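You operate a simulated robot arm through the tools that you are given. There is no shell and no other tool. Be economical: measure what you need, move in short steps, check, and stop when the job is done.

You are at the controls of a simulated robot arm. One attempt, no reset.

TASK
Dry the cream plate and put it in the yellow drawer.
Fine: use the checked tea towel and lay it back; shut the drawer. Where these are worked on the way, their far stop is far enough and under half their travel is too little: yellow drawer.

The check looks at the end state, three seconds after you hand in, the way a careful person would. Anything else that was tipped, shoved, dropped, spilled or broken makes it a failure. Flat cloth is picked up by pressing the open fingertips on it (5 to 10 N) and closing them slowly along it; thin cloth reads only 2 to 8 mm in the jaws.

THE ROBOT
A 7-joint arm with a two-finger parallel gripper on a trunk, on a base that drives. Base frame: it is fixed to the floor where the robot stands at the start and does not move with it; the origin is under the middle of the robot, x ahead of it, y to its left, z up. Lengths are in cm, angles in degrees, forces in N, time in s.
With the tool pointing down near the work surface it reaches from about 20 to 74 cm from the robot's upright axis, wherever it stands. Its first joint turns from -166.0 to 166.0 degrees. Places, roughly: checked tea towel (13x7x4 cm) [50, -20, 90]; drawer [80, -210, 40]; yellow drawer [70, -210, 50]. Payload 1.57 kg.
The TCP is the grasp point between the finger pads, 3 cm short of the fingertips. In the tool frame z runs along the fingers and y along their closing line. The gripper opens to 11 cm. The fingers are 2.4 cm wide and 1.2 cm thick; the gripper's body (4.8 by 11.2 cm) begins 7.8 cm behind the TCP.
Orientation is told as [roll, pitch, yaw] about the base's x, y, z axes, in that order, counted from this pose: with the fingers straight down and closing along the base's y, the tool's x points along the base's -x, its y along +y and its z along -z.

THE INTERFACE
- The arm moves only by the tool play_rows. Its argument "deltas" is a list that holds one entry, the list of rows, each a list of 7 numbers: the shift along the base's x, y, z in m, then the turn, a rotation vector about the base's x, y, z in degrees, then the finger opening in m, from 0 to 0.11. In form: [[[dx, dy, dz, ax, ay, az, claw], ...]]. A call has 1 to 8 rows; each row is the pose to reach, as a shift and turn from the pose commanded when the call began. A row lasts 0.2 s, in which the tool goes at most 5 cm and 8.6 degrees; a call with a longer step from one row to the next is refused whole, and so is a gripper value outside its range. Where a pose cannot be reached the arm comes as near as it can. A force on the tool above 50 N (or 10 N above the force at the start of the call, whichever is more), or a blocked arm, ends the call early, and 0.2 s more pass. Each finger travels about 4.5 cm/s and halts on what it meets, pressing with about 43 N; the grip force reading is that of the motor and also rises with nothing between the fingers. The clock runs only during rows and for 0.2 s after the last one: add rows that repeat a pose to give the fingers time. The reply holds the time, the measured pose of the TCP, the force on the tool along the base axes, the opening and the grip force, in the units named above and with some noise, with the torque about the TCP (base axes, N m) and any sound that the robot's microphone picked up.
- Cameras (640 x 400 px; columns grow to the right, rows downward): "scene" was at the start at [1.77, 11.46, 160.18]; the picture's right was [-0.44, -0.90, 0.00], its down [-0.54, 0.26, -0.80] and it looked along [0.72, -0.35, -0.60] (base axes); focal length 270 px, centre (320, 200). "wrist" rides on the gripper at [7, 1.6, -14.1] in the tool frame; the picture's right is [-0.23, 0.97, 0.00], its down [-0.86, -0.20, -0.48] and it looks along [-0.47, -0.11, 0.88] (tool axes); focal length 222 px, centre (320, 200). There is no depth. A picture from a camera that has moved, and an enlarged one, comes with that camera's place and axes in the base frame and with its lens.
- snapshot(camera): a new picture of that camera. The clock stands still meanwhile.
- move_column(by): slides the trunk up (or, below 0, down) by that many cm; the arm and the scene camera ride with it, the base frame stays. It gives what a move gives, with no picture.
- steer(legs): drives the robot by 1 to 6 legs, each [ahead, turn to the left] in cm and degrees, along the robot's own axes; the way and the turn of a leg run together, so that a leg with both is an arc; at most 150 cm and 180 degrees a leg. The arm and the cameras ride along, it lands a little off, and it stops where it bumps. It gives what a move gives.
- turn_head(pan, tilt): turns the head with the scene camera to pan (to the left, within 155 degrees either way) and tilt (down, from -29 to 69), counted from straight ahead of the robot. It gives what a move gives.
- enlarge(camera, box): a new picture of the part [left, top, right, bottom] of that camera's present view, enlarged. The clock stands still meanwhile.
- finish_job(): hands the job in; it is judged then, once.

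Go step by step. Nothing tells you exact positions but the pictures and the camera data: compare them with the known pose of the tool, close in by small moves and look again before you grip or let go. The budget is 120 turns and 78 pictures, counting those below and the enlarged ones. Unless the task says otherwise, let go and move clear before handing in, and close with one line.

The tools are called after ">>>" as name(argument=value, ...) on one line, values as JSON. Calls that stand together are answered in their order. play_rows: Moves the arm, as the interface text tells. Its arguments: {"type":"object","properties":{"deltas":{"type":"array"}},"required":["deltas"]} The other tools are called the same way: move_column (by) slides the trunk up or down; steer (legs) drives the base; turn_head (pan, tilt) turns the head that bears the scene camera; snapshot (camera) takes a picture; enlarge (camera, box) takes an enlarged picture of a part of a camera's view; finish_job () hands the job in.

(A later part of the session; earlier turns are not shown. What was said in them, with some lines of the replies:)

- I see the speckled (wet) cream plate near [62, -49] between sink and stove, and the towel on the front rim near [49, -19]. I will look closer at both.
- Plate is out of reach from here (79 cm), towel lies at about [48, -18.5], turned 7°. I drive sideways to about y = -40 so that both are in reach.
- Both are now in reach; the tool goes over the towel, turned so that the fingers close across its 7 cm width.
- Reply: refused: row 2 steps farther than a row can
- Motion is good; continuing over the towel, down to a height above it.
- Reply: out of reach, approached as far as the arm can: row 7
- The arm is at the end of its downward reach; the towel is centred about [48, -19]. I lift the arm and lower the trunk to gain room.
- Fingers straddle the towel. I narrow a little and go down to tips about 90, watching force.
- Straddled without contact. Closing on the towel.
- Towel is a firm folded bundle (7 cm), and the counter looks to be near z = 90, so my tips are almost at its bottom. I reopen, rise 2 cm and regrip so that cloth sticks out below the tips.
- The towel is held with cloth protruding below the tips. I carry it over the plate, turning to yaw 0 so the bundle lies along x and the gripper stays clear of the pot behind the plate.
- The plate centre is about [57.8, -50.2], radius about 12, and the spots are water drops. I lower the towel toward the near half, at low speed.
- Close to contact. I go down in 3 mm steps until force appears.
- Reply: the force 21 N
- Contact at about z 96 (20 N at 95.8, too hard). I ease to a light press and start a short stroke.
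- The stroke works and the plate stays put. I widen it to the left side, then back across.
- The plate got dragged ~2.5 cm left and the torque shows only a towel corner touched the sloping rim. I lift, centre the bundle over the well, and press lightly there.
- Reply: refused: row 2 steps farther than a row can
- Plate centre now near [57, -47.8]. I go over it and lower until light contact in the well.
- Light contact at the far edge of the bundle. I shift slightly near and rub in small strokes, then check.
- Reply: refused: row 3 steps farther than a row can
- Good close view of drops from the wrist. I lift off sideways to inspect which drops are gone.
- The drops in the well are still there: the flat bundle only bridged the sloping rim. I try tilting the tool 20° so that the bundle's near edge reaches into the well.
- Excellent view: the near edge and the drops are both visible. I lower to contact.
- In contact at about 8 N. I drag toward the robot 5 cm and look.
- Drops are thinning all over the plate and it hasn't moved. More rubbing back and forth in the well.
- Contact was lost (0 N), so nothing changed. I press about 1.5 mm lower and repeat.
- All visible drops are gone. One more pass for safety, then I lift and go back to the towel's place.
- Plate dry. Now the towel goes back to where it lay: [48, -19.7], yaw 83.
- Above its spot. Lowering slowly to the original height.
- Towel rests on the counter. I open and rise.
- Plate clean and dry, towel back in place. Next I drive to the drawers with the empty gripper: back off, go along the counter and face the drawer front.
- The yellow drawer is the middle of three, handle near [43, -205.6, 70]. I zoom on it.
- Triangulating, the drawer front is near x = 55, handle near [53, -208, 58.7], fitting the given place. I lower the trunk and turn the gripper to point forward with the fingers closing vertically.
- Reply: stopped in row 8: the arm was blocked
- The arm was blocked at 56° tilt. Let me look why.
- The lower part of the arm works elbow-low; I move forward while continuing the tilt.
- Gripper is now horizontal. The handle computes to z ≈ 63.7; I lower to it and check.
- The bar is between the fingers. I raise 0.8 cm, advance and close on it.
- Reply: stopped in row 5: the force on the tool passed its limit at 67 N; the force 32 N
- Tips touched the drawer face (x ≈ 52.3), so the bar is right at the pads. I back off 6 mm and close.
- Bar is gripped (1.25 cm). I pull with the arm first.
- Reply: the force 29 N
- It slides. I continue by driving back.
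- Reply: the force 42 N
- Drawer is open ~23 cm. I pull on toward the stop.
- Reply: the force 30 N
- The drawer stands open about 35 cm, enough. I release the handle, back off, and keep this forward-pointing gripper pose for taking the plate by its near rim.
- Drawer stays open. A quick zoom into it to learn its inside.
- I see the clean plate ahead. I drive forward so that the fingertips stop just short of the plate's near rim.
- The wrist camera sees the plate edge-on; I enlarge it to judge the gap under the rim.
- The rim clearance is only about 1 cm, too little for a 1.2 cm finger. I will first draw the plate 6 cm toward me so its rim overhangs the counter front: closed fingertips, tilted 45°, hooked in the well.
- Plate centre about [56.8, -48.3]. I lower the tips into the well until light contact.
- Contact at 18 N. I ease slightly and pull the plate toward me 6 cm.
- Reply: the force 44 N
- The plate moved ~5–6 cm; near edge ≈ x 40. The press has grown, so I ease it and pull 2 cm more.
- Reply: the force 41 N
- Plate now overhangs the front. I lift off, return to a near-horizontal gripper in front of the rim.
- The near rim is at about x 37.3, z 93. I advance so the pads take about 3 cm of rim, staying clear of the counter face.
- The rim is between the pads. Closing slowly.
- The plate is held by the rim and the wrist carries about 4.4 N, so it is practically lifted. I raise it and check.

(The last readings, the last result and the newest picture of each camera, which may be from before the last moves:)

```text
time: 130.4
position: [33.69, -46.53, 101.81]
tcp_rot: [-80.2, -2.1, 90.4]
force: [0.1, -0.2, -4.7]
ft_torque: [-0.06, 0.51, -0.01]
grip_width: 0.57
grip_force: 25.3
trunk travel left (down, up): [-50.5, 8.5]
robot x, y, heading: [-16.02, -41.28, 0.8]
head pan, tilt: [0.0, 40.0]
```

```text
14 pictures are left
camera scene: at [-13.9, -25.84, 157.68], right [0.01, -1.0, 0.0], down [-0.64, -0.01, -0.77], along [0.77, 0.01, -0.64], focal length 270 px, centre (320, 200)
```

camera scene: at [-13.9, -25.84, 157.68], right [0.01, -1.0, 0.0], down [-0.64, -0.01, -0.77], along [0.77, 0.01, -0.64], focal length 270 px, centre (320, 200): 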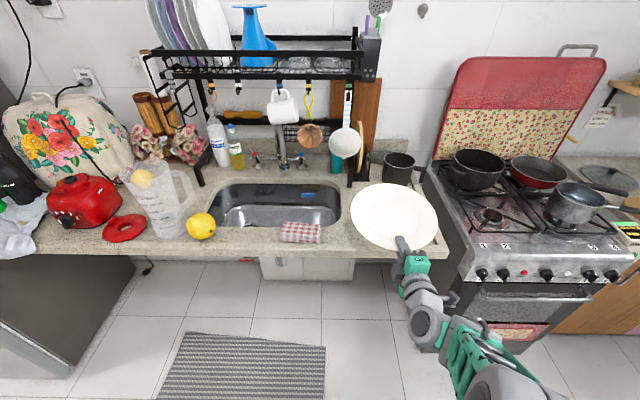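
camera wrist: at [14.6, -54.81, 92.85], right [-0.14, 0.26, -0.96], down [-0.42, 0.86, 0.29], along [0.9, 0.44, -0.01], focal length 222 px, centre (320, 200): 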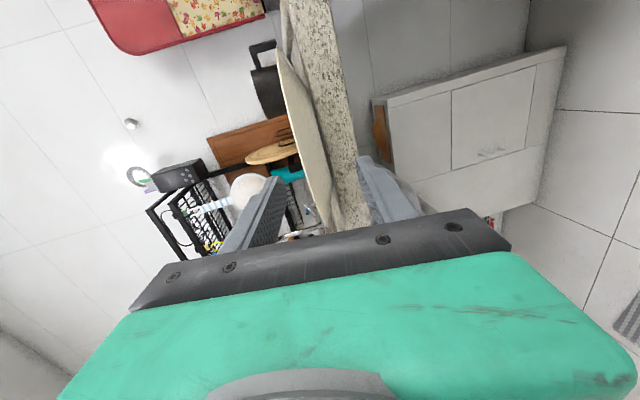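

Plate is held well. I back away and drive to the drawer.

>>> steer(legs=[[-36, 0], [0, -91], [150, 0], [11, 0], [0, 90]])

>>> turn_head(pan=-10, tilt=40)

>>> snapshot(camera="scene")

```text
time: 148.0
position: [-17.12, -207.51, 103.0]
tcp_rot: [-81.3, -1.6, 82.7]
force: [0.8, -0.1, -5.2]
ft_torque: [0.07, 0.53, 0.02]
grip_width: 0.55
grip_force: 25.0
trunk travel left (down, up): [-50.5, 8.5]
robot x, y, heading: [-65.93, -195.41, -7.6]
head pan, tilt: [0.0, 40.0]
```

```text
time: 148.7
position: [-16.95, -207.26, 102.86]
tcp_rot: [-81.2, -1.6, 83.0]
force: [0.5, 0.1, -4.3]
ft_torque: [0.06, 0.53, -0.01]
grip_width: 0.56
grip_force: 25.7
trunk travel left (down, up): [-50.5, 8.5]
robot x, y, heading: [-65.9, -195.62, -7.8]
head pan, tilt: [-10.0, 40.0]
```

```text
13 pictures are left
camera scene: at [-61.76, -181.83, 157.68], right [-0.3, -0.95, 0.0], down [-0.61, 0.19, -0.77], along [0.73, -0.23, -0.64], focal length 270 px, centre (320, 200)
```

scene: 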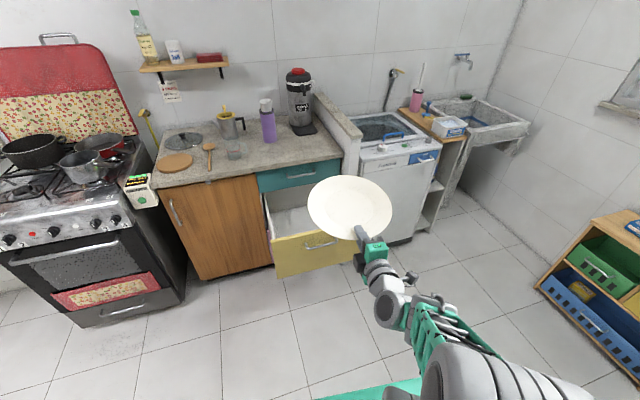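

Heading drifted, so I correct: forward along the present heading, then turn left.

>>> steer(legs=[[36, 0], [0, 7.5]])

```text
time: 151.5
position: [18.79, -205.23, 102.93]
tcp_rot: [-81.2, -1.6, 90.6]
force: [-0.1, 0.1, -4.8]
ft_torque: [0.01, 0.53, -0.01]
grip_width: 0.56
grip_force: 25.3
trunk travel left (down, up): [-50.5, 8.5]
robot x, y, heading: [-31.25, -199.69, 0.3]
head pan, tilt: [-10.0, 40.0]
```

Now I pitch the gripper down so the plate hangs over the open drawer.

>>> play_rows(deltas=[[[0.01, -0.003, 0.01, 0, 8, 0, 0.0], [0.02, -0.006, 0.02, 0, 16, 0, 0.0], [0.03, -0.01, 0.02, 0, 24, 0, 0.0], [0.05, -0.015, 0.02, 0, 32, 0, 0.0], [0.07, -0.02, 0.02, 0, 40, 0, 0.0], [0.09, -0.02, 0.02, 0, 46, 0, 0.0], [0.11, -0.02, 0.02, 0, 52, 0, 0.0], [0.12, -0.02, 0.02, 0, 58, 0, 0.0]]])

>>> snapshot(camera="scene")

```text
time: 153.3
position: [30.57, -207.21, 104.79]
tcp_rot: [-23.1, -1.5, 89.0]
force: [0.3, -0.6, -4.7]
ft_torque: [-0.02, 0.34, 0.0]
grip_width: 0.54
grip_force: 25.2
trunk travel left (down, up): [-50.5, 8.5]
robot x, y, heading: [-31.46, -199.67, -0.0]
head pan, tilt: [-10.0, 40.0]
```

```text
12 pictures are left
camera scene: at [-29.03, -185.95, 157.68], right [-0.17, -0.98, 0.0], down [-0.63, 0.11, -0.77], along [0.75, -0.13, -0.64], focal length 270 px, centre (320, 200)
```

scene: 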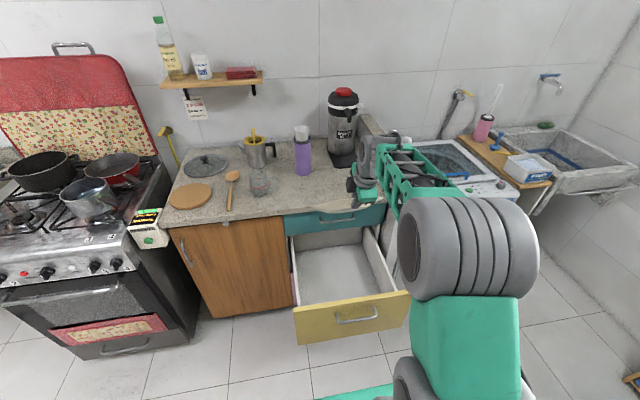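

The plate hangs about 53° down, edge-on to the camera (wrist still carries its weight). I lower the trunk to bring it into the drawer.

>>> play_rows(deltas=[[[0.02, 0, 0, 0, 0, 0, 0.0], [0.04, 0, 0, 0, 0, 0, 0.0], [0.05, 0, 0, 0, 0, 0, 0.0]]])

>>> move_column(by=-32)

>>> snapshot(camera="scene")

>>> snapshot(camera="wrist")

```text
time: 154.1
position: [35.87, -207.2, 104.9]
tcp_rot: [-23.2, -1.3, 89.0]
force: [-5.5, -0.1, -3.7]
ft_torque: [-0.06, 1.22, -0.05]
grip_width: 0.94
grip_force: 27.2
trunk travel left (down, up): [-50.5, 8.5]
robot x, y, heading: [-31.77, -199.67, 0.2]
head pan, tilt: [-10.0, 40.0]
```

```text
time: 155.7
position: [36.08, -207.19, 92.58]
tcp_rot: [-25.3, -1.0, 89.3]
force: [-18.5, 4.0, 20.2]
ft_torque: [-0.19, -0.16, 0.38]
grip_width: 0.83
grip_force: 27.2
trunk travel left (down, up): [-36.1, 22.9]
robot x, y, heading: [-31.59, -199.95, -0.1]
head pan, tilt: [-10.0, 40.0]
stopped: the force on the tool passed its limit at 142 N (the readings are from after the stop); the commanded pose is now the measured one
```

```text
11 pictures are left
camera scene: at [-29.67, -185.87, 143.21], right [-0.17, -0.99, 0.0], down [-0.63, 0.11, -0.77], along [0.76, -0.13, -0.64], focal length 270 px, centre (320, 200)
```

scene: 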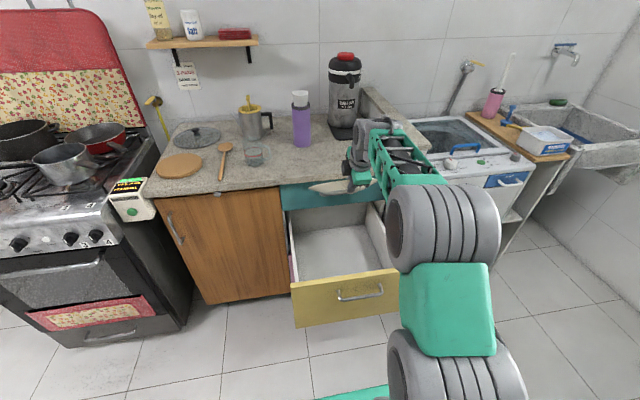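

```text
10 pictures are left
camera wrist: at [28.38, -214.26, 104.59], right [-0.88, 0.25, -0.41], down [-0.01, 0.85, 0.53], along [0.48, 0.47, -0.74], focal length 222 px, centre (320, 200)
```

wrist: 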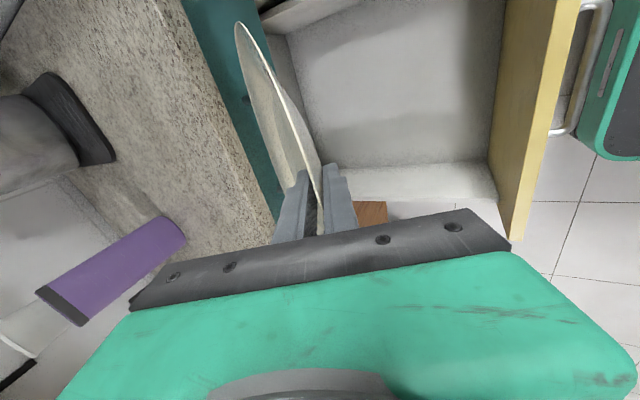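

The plate's far edge met the counter/teal drawer front: I was too far forward. I back out along the way it came (up and back).

>>> play_rows(deltas=[[[-0.008, 0, 0.01, 0, 0, 0, 0.0], [-0.02, 0, 0.025, 0, 0, 0, 0.0], [-0.035, 0, 0.045, 0, 0, 0, 0.0], [-0.06, 0, 0.07, 0, 0, 0, 0.0], [-0.08, 0, 0.09, 0, 0, 0, 0.0], [-0.1, 0, 0.1, 0, 0, 0, 0.0]]])

>>> snapshot(camera="wrist")

```text
time: 157.1
position: [26.36, -207.37, 101.94]
tcp_rot: [-24.8, -1.2, 89.0]
force: [-0.4, 0.0, -5.3]
ft_torque: [-0.03, 0.28, 0.05]
grip_width: 0.74
grip_force: 26.7
trunk travel left (down, up): [-36.1, 22.9]
robot x, y, heading: [-31.64, -199.59, 0.4]
head pan, tilt: [-10.0, 40.0]
```

```text
9 pictures are left
camera wrist: at [18.75, -214.47, 113.98], right [-0.88, 0.25, -0.4], down [-0.01, 0.85, 0.53], along [0.47, 0.47, -0.74], focal length 222 px, centre (320, 200)
```

wrist: 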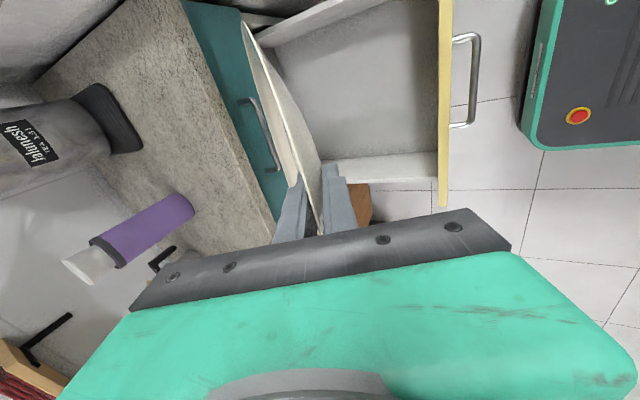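

Plate is still firmly held and clear of the counter: it now spans x 26–38, inside the opening. Lowering the trunk again.

>>> move_column(by=-28)

>>> snapshot(camera="wrist")

```text
time: 159.9
position: [26.26, -207.23, 73.86]
tcp_rot: [-24.8, -1.0, 89.2]
force: [-1.1, -0.2, -4.8]
ft_torque: [-0.02, 0.3, -0.01]
grip_width: 0.76
grip_force: 26.5
trunk travel left (down, up): [-8.1, 50.9]
robot x, y, heading: [-31.3, -199.82, -0.3]
head pan, tilt: [-10.0, 40.0]
```

```text
8 pictures are left
camera wrist: at [18.79, -214.46, 85.96], right [-0.88, 0.25, -0.4], down [-0.01, 0.85, 0.53], along [0.47, 0.47, -0.74], focal length 222 px, centre (320, 200)
```

wrist: 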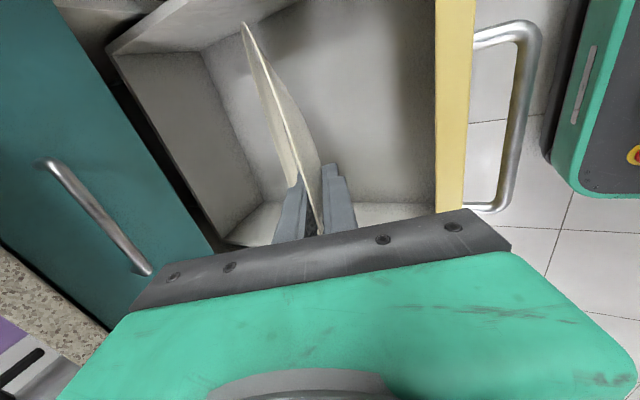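

The plate hangs inside the drawer, whose back wall is near x 52. I lower with the arm until the far edge touches the bottom.

>>> play_rows(deltas=[[[0.005, 0, -0.015, 0, 0, 0, 0.0], [0.01, 0, -0.03, 0, 0, 0, 0.0], [0.015, 0, -0.04, 0, 0, 0, 0.0], [0.02, 0, -0.05, 0, 0, 0, 0.0], [0.02, 0, -0.055, 0, 0, 0, 0.0], [0.02, 0, -0.06, 0, 0, 0, 0.0]]])

```text
time: 161.3
position: [28.46, -207.5, 67.89]
tcp_rot: [-24.8, -1.1, 89.1]
force: [0.0, -0.4, -5.2]
ft_torque: [-0.02, 0.28, 0.01]
grip_width: 0.73
grip_force: 26.9
trunk travel left (down, up): [-8.1, 50.9]
robot x, y, heading: [-31.42, -199.88, 0.2]
head pan, tilt: [-10.0, 40.0]
```

>>> play_rows(deltas=[[[0.02, 0, -0.005, 0, 0, 0, 0.0], [0.04, 0, -0.01, 0, 0, 0, 0.0], [0.055, 0, -0.015, 0, 0, 0, 0.0], [0.055, 0, -0.023, 0, 0, 0, 0.0], [0.055, 0, -0.03, 0, 0, 0, 0.0], [0.055, 0, -0.036, 0, 0, 0, 0.0], [0.055, 0, -0.042, 0, 0, 0, 0.0]]])

```text
time: 162.9
position: [34.01, -207.27, 63.62]
tcp_rot: [-24.7, -1.1, 89.1]
force: [-0.5, -0.1, -4.2]
ft_torque: [-0.02, 0.27, -0.02]
grip_width: 0.76
grip_force: 26.8
trunk travel left (down, up): [-8.1, 50.9]
robot x, y, heading: [-31.67, -199.69, 0.5]
head pan, tilt: [-10.0, 40.0]
```

>>> play_rows(deltas=[[[0, 0, -0.006, 0, 0, 0, 0.0], [0, 0, -0.012, 0, 0, 0, 0.0], [0, 0, -0.018, 0, 0, 0, 0.0], [0, 0, -0.024, 0, 0, 0, 0.0], [0, 0, -0.03, 0, 0, 0, 0.0], [0, 0, -0.03, 0, 0, 0, 0.0]]])

>>> snapshot(camera="wrist")

```text
time: 164.3
position: [33.84, -207.43, 60.54]
tcp_rot: [-24.8, -1.2, 89.2]
force: [-0.3, -0.6, -4.6]
ft_torque: [-0.03, 0.3, -0.01]
grip_width: 0.71
grip_force: 26.6
trunk travel left (down, up): [-8.1, 50.9]
robot x, y, heading: [-31.78, -199.59, 0.1]
head pan, tilt: [-10.0, 40.0]
```

```text
7 pictures are left
camera wrist: at [26.38, -214.46, 72.62], right [-0.88, 0.25, -0.4], down [-0.01, 0.85, 0.53], along [0.47, 0.47, -0.74], focal length 222 px, centre (320, 200)
```

wrist: 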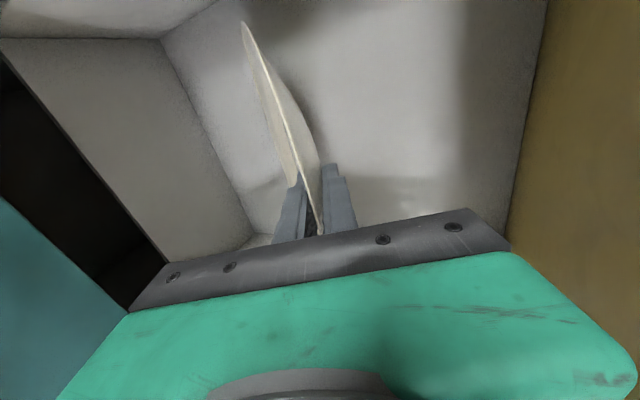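

>>> play_rows(deltas=[[[0, 0, -0.006, 0, 0, 0, 0.0], [0, 0, -0.012, 0, 0, 0, 0.0], [0, 0, -0.018, 0, 0, 0, 0.0], [0, 0, -0.024, 0, 0, 0, 0.0], [0, 0, -0.03, 0, 0, 0, 0.0]]])

```text
time: 165.6
position: [33.93, -207.36, 57.86]
tcp_rot: [-25.2, -1.0, 89.2]
force: [-0.1, 0.1, 9.3]
ft_torque: [-0.16, -2.05, -0.07]
grip_width: 1.11
grip_force: 28.8
trunk travel left (down, up): [-8.1, 50.9]
robot x, y, heading: [-31.53, -199.7, 0.0]
head pan, tilt: [-10.0, 40.0]
```

The far edge touches the bottom. I slide it toward the back wall so there's room to lay the plate down.

>>> play_rows(deltas=[[[0, 0, 0.005, 0, 0, 0, 0.0], [0.01, 0, 0.005, 0, 0, 0, 0.0], [0.02, 0, 0.005, 0, 0, 0, 0.0], [0.03, 0, 0.005, 0, 0, 0, 0.0], [0.04, 0, 0.005, 0, 0, 0, 0.0]]])

```text
time: 166.8
position: [37.99, -207.26, 58.19]
tcp_rot: [-24.8, -1.1, 89.2]
force: [1.0, -1.0, 7.7]
ft_torque: [-0.29, -1.85, -0.19]
grip_width: 1.06
grip_force: 28.6
trunk travel left (down, up): [-8.1, 50.9]
robot x, y, heading: [-31.5, -199.69, -0.3]
head pan, tilt: [-10.0, 40.0]
```

>>> play_rows(deltas=[[[0.01, 0, 0, 0, 0, 0, 0.0], [0.02, 0, 0, 0, 0, 0, 0.0], [0.03, 0, 0, 0, 0, 0, 0.0], [0.03, 0, 0, 0, 0, 0, 0.0]]])

>>> snapshot(camera="wrist")

```text
time: 167.8
position: [40.84, -207.23, 58.4]
tcp_rot: [-24.9, -1.1, 89.1]
force: [0.4, 1.2, 7.0]
ft_torque: [-0.03, -1.83, 0.06]
grip_width: 1.01
grip_force: 28.2
trunk travel left (down, up): [-8.1, 50.9]
robot x, y, heading: [-31.72, -199.74, 0.1]
head pan, tilt: [-10.0, 40.0]
```

```text
6 pictures are left
camera wrist: at [33.27, -214.37, 70.34], right [-0.88, 0.25, -0.41], down [-0.01, 0.85, 0.53], along [0.47, 0.47, -0.74], focal length 222 px, centre (320, 200)
```

wrist: 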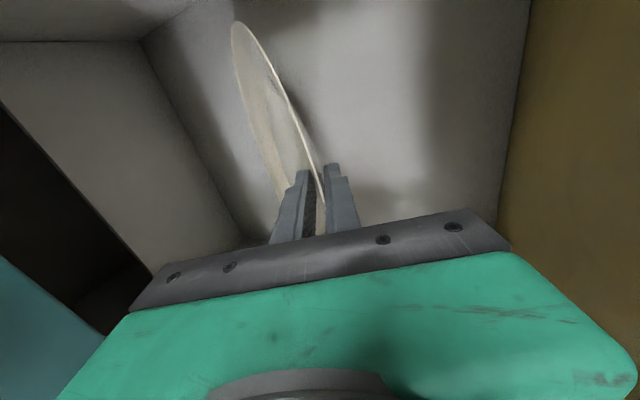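

Torque stayed constant: the drawer itself was pushed in ~7 cm by friction. I drag it back out the same way, then lift, shift the plate inward and set it down again.

>>> play_rows(deltas=[[[-0.01, 0, -0.003, 0, 0, 0, 0.0], [-0.025, 0, -0.003, 0, 0, 0, 0.0], [-0.04, 0, -0.003, 0, 0, 0, 0.0], [-0.055, 0, -0.003, 0, 0, 0, 0.0], [-0.07, 0, -0.003, 0, 0, 0, 0.0], [-0.085, 0, -0.003, 0, 0, 0, 0.0], [-0.095, 0, -0.003, 0, 0, 0, 0.0]]])

>>> play_rows(deltas=[[[0, 0, 0.015, 0, 0, 0, 0.0], [0, 0, 0.03, 0, 0, 0, 0.0], [0.03, 0, 0.03, 0, 0, 0, 0.0], [0.06, 0, 0.03, 0, 0, 0, 0.0], [0.09, 0, 0.03, 0, 0, 0, 0.0], [0.115, 0, 0.03, 0, 0, 0, 0.0], [0.115, 0, 0.03, 0, 0, 0, 0.0]]])

>>> snapshot(camera="scene")

```text
time: 169.3
position: [31.15, -207.29, 57.97]
tcp_rot: [-24.9, -1.1, 89.1]
force: [-0.8, 0.1, 9.5]
ft_torque: [-0.03, -1.91, 0.1]
grip_width: 1.1
grip_force: 28.2
trunk travel left (down, up): [-8.1, 50.9]
robot x, y, heading: [-32.01, -199.72, -0.0]
head pan, tilt: [-10.0, 40.0]
```

```text
time: 170.9
position: [42.72, -207.52, 61.03]
tcp_rot: [-24.6, -1.1, 89.2]
force: [0.3, 1.4, -4.4]
ft_torque: [0.0, 0.28, 0.01]
grip_width: 0.68
grip_force: 26.6
trunk travel left (down, up): [-8.1, 50.9]
robot x, y, heading: [-31.61, -199.81, 0.2]
head pan, tilt: [-10.0, 40.0]
```

```text
5 pictures are left
camera scene: at [-29.14, -185.94, 115.27], right [-0.17, -0.98, 0.0], down [-0.63, 0.11, -0.77], along [0.75, -0.13, -0.64], focal length 270 px, centre (320, 200)
```

scene: 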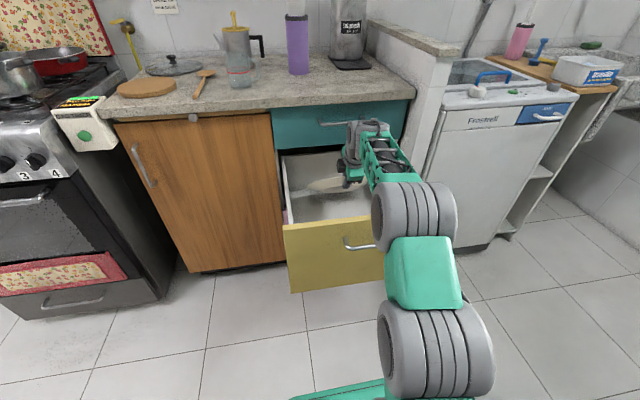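

The drawer is fully out again (front at x ≈ 19). I shift 3 cm further in and set the far edge down.

>>> play_rows(deltas=[[[0.015, 0, 0, 0, 0, 0, 0.0], [0.03, 0, 0, 0, 0, 0, 0.0], [0.03, 0, -0.01, 0, 0, 0, 0.0], [0.03, 0, -0.018, 0, 0, 0, 0.0], [0.03, 0, -0.024, 0, 0, 0, 0.0], [0.03, 0, -0.028, 0, 0, 0, 0.0]]])

```text
time: 172.3
position: [45.79, -207.22, 58.35]
tcp_rot: [-25.1, -1.1, 89.1]
force: [0.2, 1.2, 8.7]
ft_torque: [0.03, -1.89, 0.24]
grip_width: 0.95
grip_force: 27.4
trunk travel left (down, up): [-8.1, 50.9]
robot x, y, heading: [-31.34, -200.01, 0.1]
head pan, tilt: [-10.0, 40.0]
```

Contact again. I lower the plate's angle by flattening the tool 15° while following the arc, grip still closed.

>>> play_rows(deltas=[[[-0.005, 0, -0.008, 0, -3, 0, 0.0], [-0.012, 0, -0.017, 0, -6, 0, 0.0], [-0.02, 0, -0.026, 0, -9, 0, 0.0], [-0.028, 0, -0.035, 0, -12, 0, 0.0], [-0.037, 0, -0.044, 0, -15, 0, 0.0]]])

```text
time: 173.6
position: [42.03, -207.31, 53.65]
tcp_rot: [-39.9, -1.3, 89.5]
force: [-0.8, 1.1, 6.6]
ft_torque: [0.01, -1.69, 0.18]
grip_width: 0.91
grip_force: 28.1
trunk travel left (down, up): [-8.1, 50.9]
robot x, y, heading: [-31.43, -199.4, -0.1]
head pan, tilt: [-10.0, 40.0]
```

Following well. Now I open the fingers so the rim rests on the lower finger.

>>> play_rows(deltas=[[[0, 0, -0.002, 0, 0, 0, 0.015], [0, 0, -0.004, 0, 0, 0, 0.022], [-0.003, 0, -0.01, 0, 0, 0, 0.03], [-0.006, 0, -0.016, 0, 2, 0, 0.035], [-0.01, 0, -0.022, 0, 4, 0, 0.04], [-0.012, 0, -0.028, 0, 6, 0, 0.045]]])

>>> snapshot(camera="wrist")

```text
time: 174.9
position: [40.95, -207.38, 50.87]
tcp_rot: [-33.8, -1.2, 89.3]
force: [-0.7, -0.4, -1.4]
ft_torque: [-0.03, -0.05, 0.02]
grip_width: 4.61
grip_force: 0.6
trunk travel left (down, up): [-8.1, 50.9]
robot x, y, heading: [-31.39, -199.65, 0.1]
head pan, tilt: [-10.0, 40.0]
```

```text
4 pictures are left
camera wrist: at [31.61, -214.47, 61.66], right [-0.81, 0.25, -0.54], down [-0.09, 0.85, 0.53], along [0.58, 0.47, -0.66], focal length 222 px, centre (320, 200)
```

wrist: 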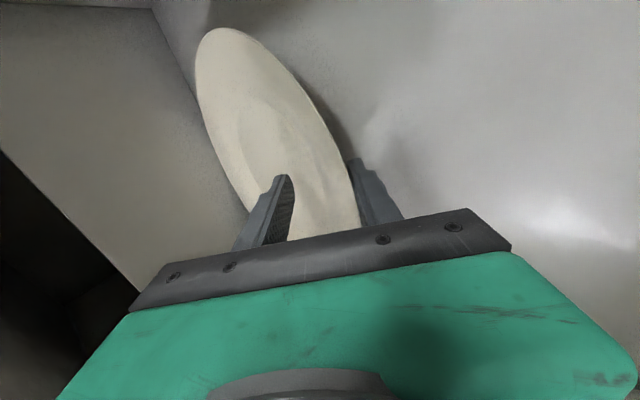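

The plate rests on the lower finger, leaning low. I lower it on toward the floor.

>>> play_rows(deltas=[[[-0.003, 0, -0.008, 0, 2, 0, 0.045], [-0.006, 0, -0.016, 0, 4, 0, 0.045], [-0.008, 0, -0.024, 0, 6, 0, 0.045], [-0.01, 0, -0.032, 0, 8, 0, 0.045], [-0.011, 0, -0.04, 0, 10, 0, 0.045], [-0.012, 0, -0.046, 0, 10, 0, 0.045]]])

```text
time: 176.2
position: [40.95, -207.26, 48.73]
tcp_rot: [-26.2, -0.8, 89.4]
force: [0.9, 1.4, 12.2]
ft_torque: [-0.17, -0.34, 0.12]
grip_width: 4.13
grip_force: 0.0
trunk travel left (down, up): [-8.1, 50.9]
robot x, y, heading: [-31.83, -199.64, -0.0]
head pan, tilt: [-10.0, 40.0]
stopped in row 6: the force on the tool passed its limit at 55 N (the readings are from after the stop); the commanded pose is now the measured one
```

The fingertip has reached the drawer bottom, so the rim is ~1 cm above it. I open wider while rising slightly, which draws the lower finger out from under the rim.

>>> play_rows(deltas=[[[0, 0, 0.004, 0, 0, 0, 0.05], [0, 0, 0.008, 0, 0, 0, 0.065], [0, 0, 0.012, 0, 0, 0, 0.08], [0, 0, 0.016, 0, 0, 0, 0.09], [-0.01, 0, 0.018, 0, 0, 0, 0.1], [-0.02, 0, 0.02, 0, 0, 0, 0.105]]])

>>> snapshot(camera="wrist")

```text
time: 177.6
position: [38.68, -207.38, 50.39]
tcp_rot: [-25.6, -0.9, 89.3]
force: [0.1, -0.1, 1.0]
ft_torque: [0.0, -0.01, 0.01]
grip_width: 10.49
grip_force: 0.1
trunk travel left (down, up): [-8.1, 50.9]
robot x, y, heading: [-31.69, -199.5, 0.1]
head pan, tilt: [-10.0, 40.0]
```

```text
3 pictures are left
camera wrist: at [30.97, -214.45, 62.26], right [-0.88, 0.24, -0.42], down [-0.02, 0.85, 0.53], along [0.48, 0.47, -0.74], focal length 222 px, centre (320, 200)
```

wrist: 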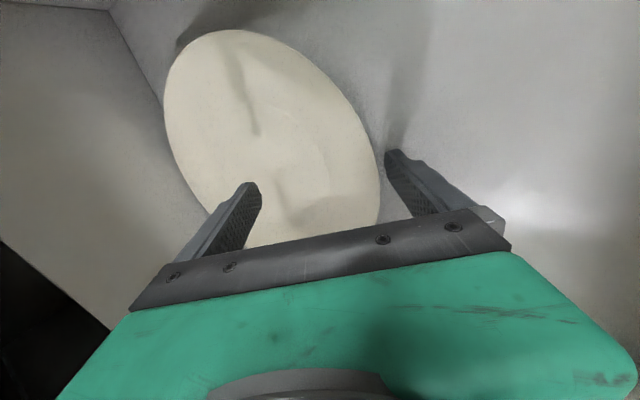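

The plate lies flat on the drawer bottom, free of both fingers. I rise straight out.

>>> play_rows(deltas=[[[-0.01, 0, 0.02, 0, 0, 0, 0.105], [-0.025, 0, 0.05, 0, 0, 0, 0.09], [-0.04, 0, 0.08, 0, 0, 0, 0.07], [-0.05, 0, 0.11, 0, 0, 0, 0.05], [-0.05, 0, 0.14, 0, 0, 0, 0.03], [-0.05, 0, 0.17, 0, 0, 0, 0.0]]])

>>> move_column(by=20)

```text
time: 179.0
position: [33.68, -207.22, 67.27]
tcp_rot: [-25.7, -1.0, 89.3]
force: [0.6, 0.0, 0.1]
ft_torque: [-0.01, 0.02, 0.0]
grip_width: 0.74
grip_force: 0.5
trunk travel left (down, up): [-8.1, 50.9]
robot x, y, heading: [-31.51, -199.61, 0.1]
head pan, tilt: [-10.0, 40.0]
```

```text
time: 181.2
position: [33.72, -207.11, 87.24]
tcp_rot: [-25.7, -0.8, 89.3]
force: [0.4, -0.4, -1.0]
ft_torque: [-0.02, -0.02, -0.01]
grip_width: 0.03
grip_force: 21.6
trunk travel left (down, up): [-28.1, 30.9]
robot x, y, heading: [-31.3, -199.83, 0.1]
head pan, tilt: [-10.0, 40.0]
```

Clear of the drawer. I flatten the gripper again here, then back off to push the drawer front shut with closed fingers.

>>> play_rows(deltas=[[[-0.01, 0, 0, 0, -8, 0, 0.0], [-0.02, 0, 0, 0, -16, 0, 0.0], [-0.03, 0, 0, 0, -24, 0, 0.0], [-0.04, 0, 0, 0, -32, 0, 0.0], [-0.05, 0, 0, 0, -40, 0, 0.0], [-0.06, 0, 0, 0, -48, 0, 0.0], [-0.07, 0, 0, 0, -56, 0, 0.0], [-0.07, 0, 0, 0, -62, 0, 0.0]]])

>>> steer(legs=[[-26, 0]])

>>> enlarge(camera="scene", box=[220, 130, 440, 330])

```text
time: 183.0
position: [26.71, -207.18, 87.28]
tcp_rot: [-87.8, -1.0, 90.4]
force: [0.2, -0.7, 0.5]
ft_torque: [0.0, 0.01, -0.02]
grip_width: 0.04
grip_force: 21.7
trunk travel left (down, up): [-28.1, 30.9]
robot x, y, heading: [-31.39, -200.1, -0.1]
head pan, tilt: [-10.0, 40.0]
```

```text
time: 184.8
position: [1.09, -207.6, 87.24]
tcp_rot: [-87.7, -1.0, 89.9]
force: [-0.4, 0.1, 0.2]
ft_torque: [0.02, -0.03, 0.01]
grip_width: 0.0
grip_force: 20.9
trunk travel left (down, up): [-28.1, 30.9]
robot x, y, heading: [-56.96, -199.69, -0.4]
head pan, tilt: [-10.0, 40.0]
```

```text
2.00 times, centred on (330, 230) of scene
camera zoom: at [-54.55, -185.88, 135.27], right [-0.18, -0.98, 0.0], down [-0.63, 0.12, -0.77], along [0.75, -0.14, -0.64], focal length 541 px, centre (300, 140)
```

zoom: 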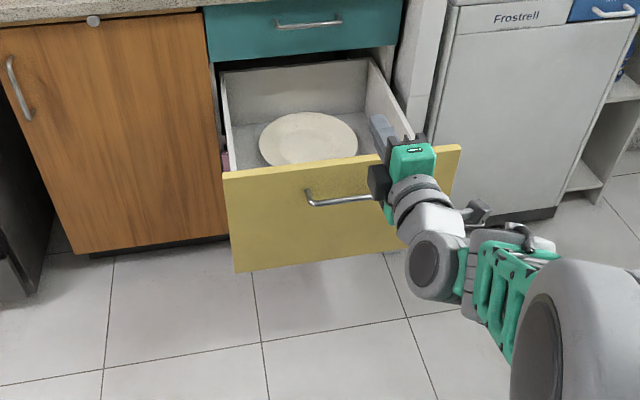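

The plate lies flat in the drawer. I lower below the handle height and push the front closed with the closed fingertips.

>>> move_column(by=-28)

>>> play_rows(deltas=[[[0, 0, -0.015, 0, 0, 0, 0.0], [0, 0, -0.03, 0, 0, 0, 0.0], [0, 0, -0.03, 0, 0, 0, 0.0]]])

>>> steer(legs=[[38, 0]])

```text
time: 187.7
position: [1.03, -207.61, 59.27]
tcp_rot: [-87.7, -1.1, 89.9]
force: [-0.5, -0.4, 0.4]
ft_torque: [0.01, 0.0, 0.01]
grip_width: 0.0
grip_force: 21.2
trunk travel left (down, up): [-0.1, 58.9]
robot x, y, heading: [-57.07, -199.66, -0.4]
head pan, tilt: [-10.0, 40.0]
```

```text
time: 188.4
position: [1.11, -207.51, 56.35]
tcp_rot: [-87.6, -1.0, 89.9]
force: [0.4, 0.5, 1.0]
ft_torque: [-0.03, -0.04, 0.01]
grip_width: 0.0
grip_force: 21.5
trunk travel left (down, up): [-0.1, 58.9]
robot x, y, heading: [-56.97, -199.47, -0.3]
head pan, tilt: [-10.0, 40.0]
```

```text
time: 190.8
position: [38.65, -207.64, 56.39]
tcp_rot: [-87.7, -1.1, 90.1]
force: [-0.4, 0.2, -0.2]
ft_torque: [0.01, -0.01, 0.02]
grip_width: 0.0
grip_force: 20.9
trunk travel left (down, up): [-0.1, 58.9]
robot x, y, heading: [-19.45, -200.01, -0.5]
head pan, tilt: [-10.0, 40.0]
```

>>> steer(legs=[[8, 0]])

>>> play_rows(deltas=[[[0.01, 0, 0, 0, 0, 0, 0.0], [0.02, 0, 0, 0, 0, 0, 0.0], [0.03, 0, 0, 0, 0, 0, 0.0], [0.04, 0, 0, 0, 0, 0, 0.0]]])

```text
time: 191.9
position: [46.57, -207.47, 56.26]
tcp_rot: [-87.7, -0.9, 90.1]
force: [0.1, 0.9, -0.1]
ft_torque: [-0.02, 0.0, 0.01]
grip_width: 0.0
grip_force: 21.4
trunk travel left (down, up): [-0.1, 58.9]
robot x, y, heading: [-11.52, -199.94, -0.4]
head pan, tilt: [-10.0, 40.0]
```

```text
time: 192.7
position: [49.13, -207.79, 56.27]
tcp_rot: [-87.8, -1.3, 90.1]
force: [-36.5, 4.6, 12.1]
ft_torque: [-0.02, -0.67, 0.05]
grip_width: 0.01
grip_force: 21.5
trunk travel left (down, up): [-0.1, 58.9]
robot x, y, heading: [-11.31, -200.25, -0.0]
head pan, tilt: [-10.0, 40.0]
stopped in row 4: the force on the tool passed its limit at 82 N (the readings are from after the stop); the commanded pose is now the measured one
```

The front stopped at the same place as when it was closed. I back away and check.

>>> play_rows(deltas=[[[-0.01, 0, 0, 0, 0, 0, 0.0], [-0.03, 0, 0, 0, 0, 0, 0.0]]])

>>> steer(legs=[[-28, 0]])

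>>> snapshot(camera="scene")

```text
time: 193.3
position: [46.28, -207.89, 56.03]
tcp_rot: [-87.6, -1.1, 89.9]
force: [-0.6, 0.2, -0.5]
ft_torque: [-0.03, 0.0, 0.01]
grip_width: 0.0
grip_force: 21.4
trunk travel left (down, up): [-0.1, 58.9]
robot x, y, heading: [-11.94, -199.77, -0.4]
head pan, tilt: [-10.0, 40.0]
```

```text
time: 195.2
position: [18.48, -207.98, 56.18]
tcp_rot: [-87.5, -1.2, 89.6]
force: [0.1, 0.1, 0.1]
ft_torque: [0.01, 0.0, 0.05]
grip_width: 0.0
grip_force: 21.1
trunk travel left (down, up): [-0.1, 58.9]
robot x, y, heading: [-38.79, -200.1, -0.6]
head pan, tilt: [-10.0, 40.0]
```

```text
1 pictures are left
camera scene: at [-36.76, -185.94, 107.27], right [-0.19, -0.98, 0.0], down [-0.63, 0.12, -0.77], along [0.75, -0.14, -0.64], focal length 270 px, centre (320, 200)
```

scene: 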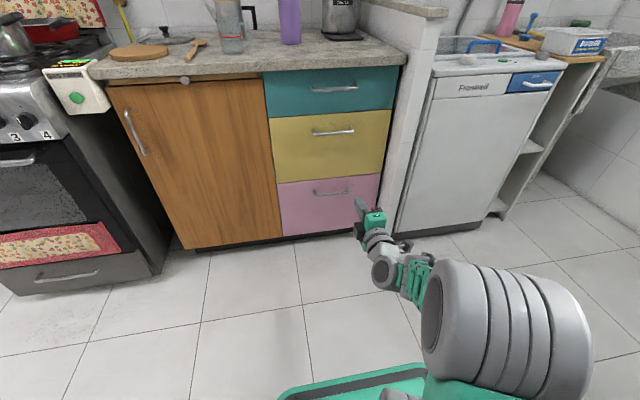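

The yellow drawer is shut with the plate inside. The counter items stand as before, the towel is back at the sink, and the arm is clear, so I hand in.

>>> finish_job()

```text
The job is handed in.
```

The cream plate is dry and lying flat in the yellow drawer, which is shut. The checked tea towel is back where it lay by the sink. On the way in, the plate knocked once against the counter or teal drawer front, with a force peak of 142 N. I saw no damage to either in the pictures afterwards.
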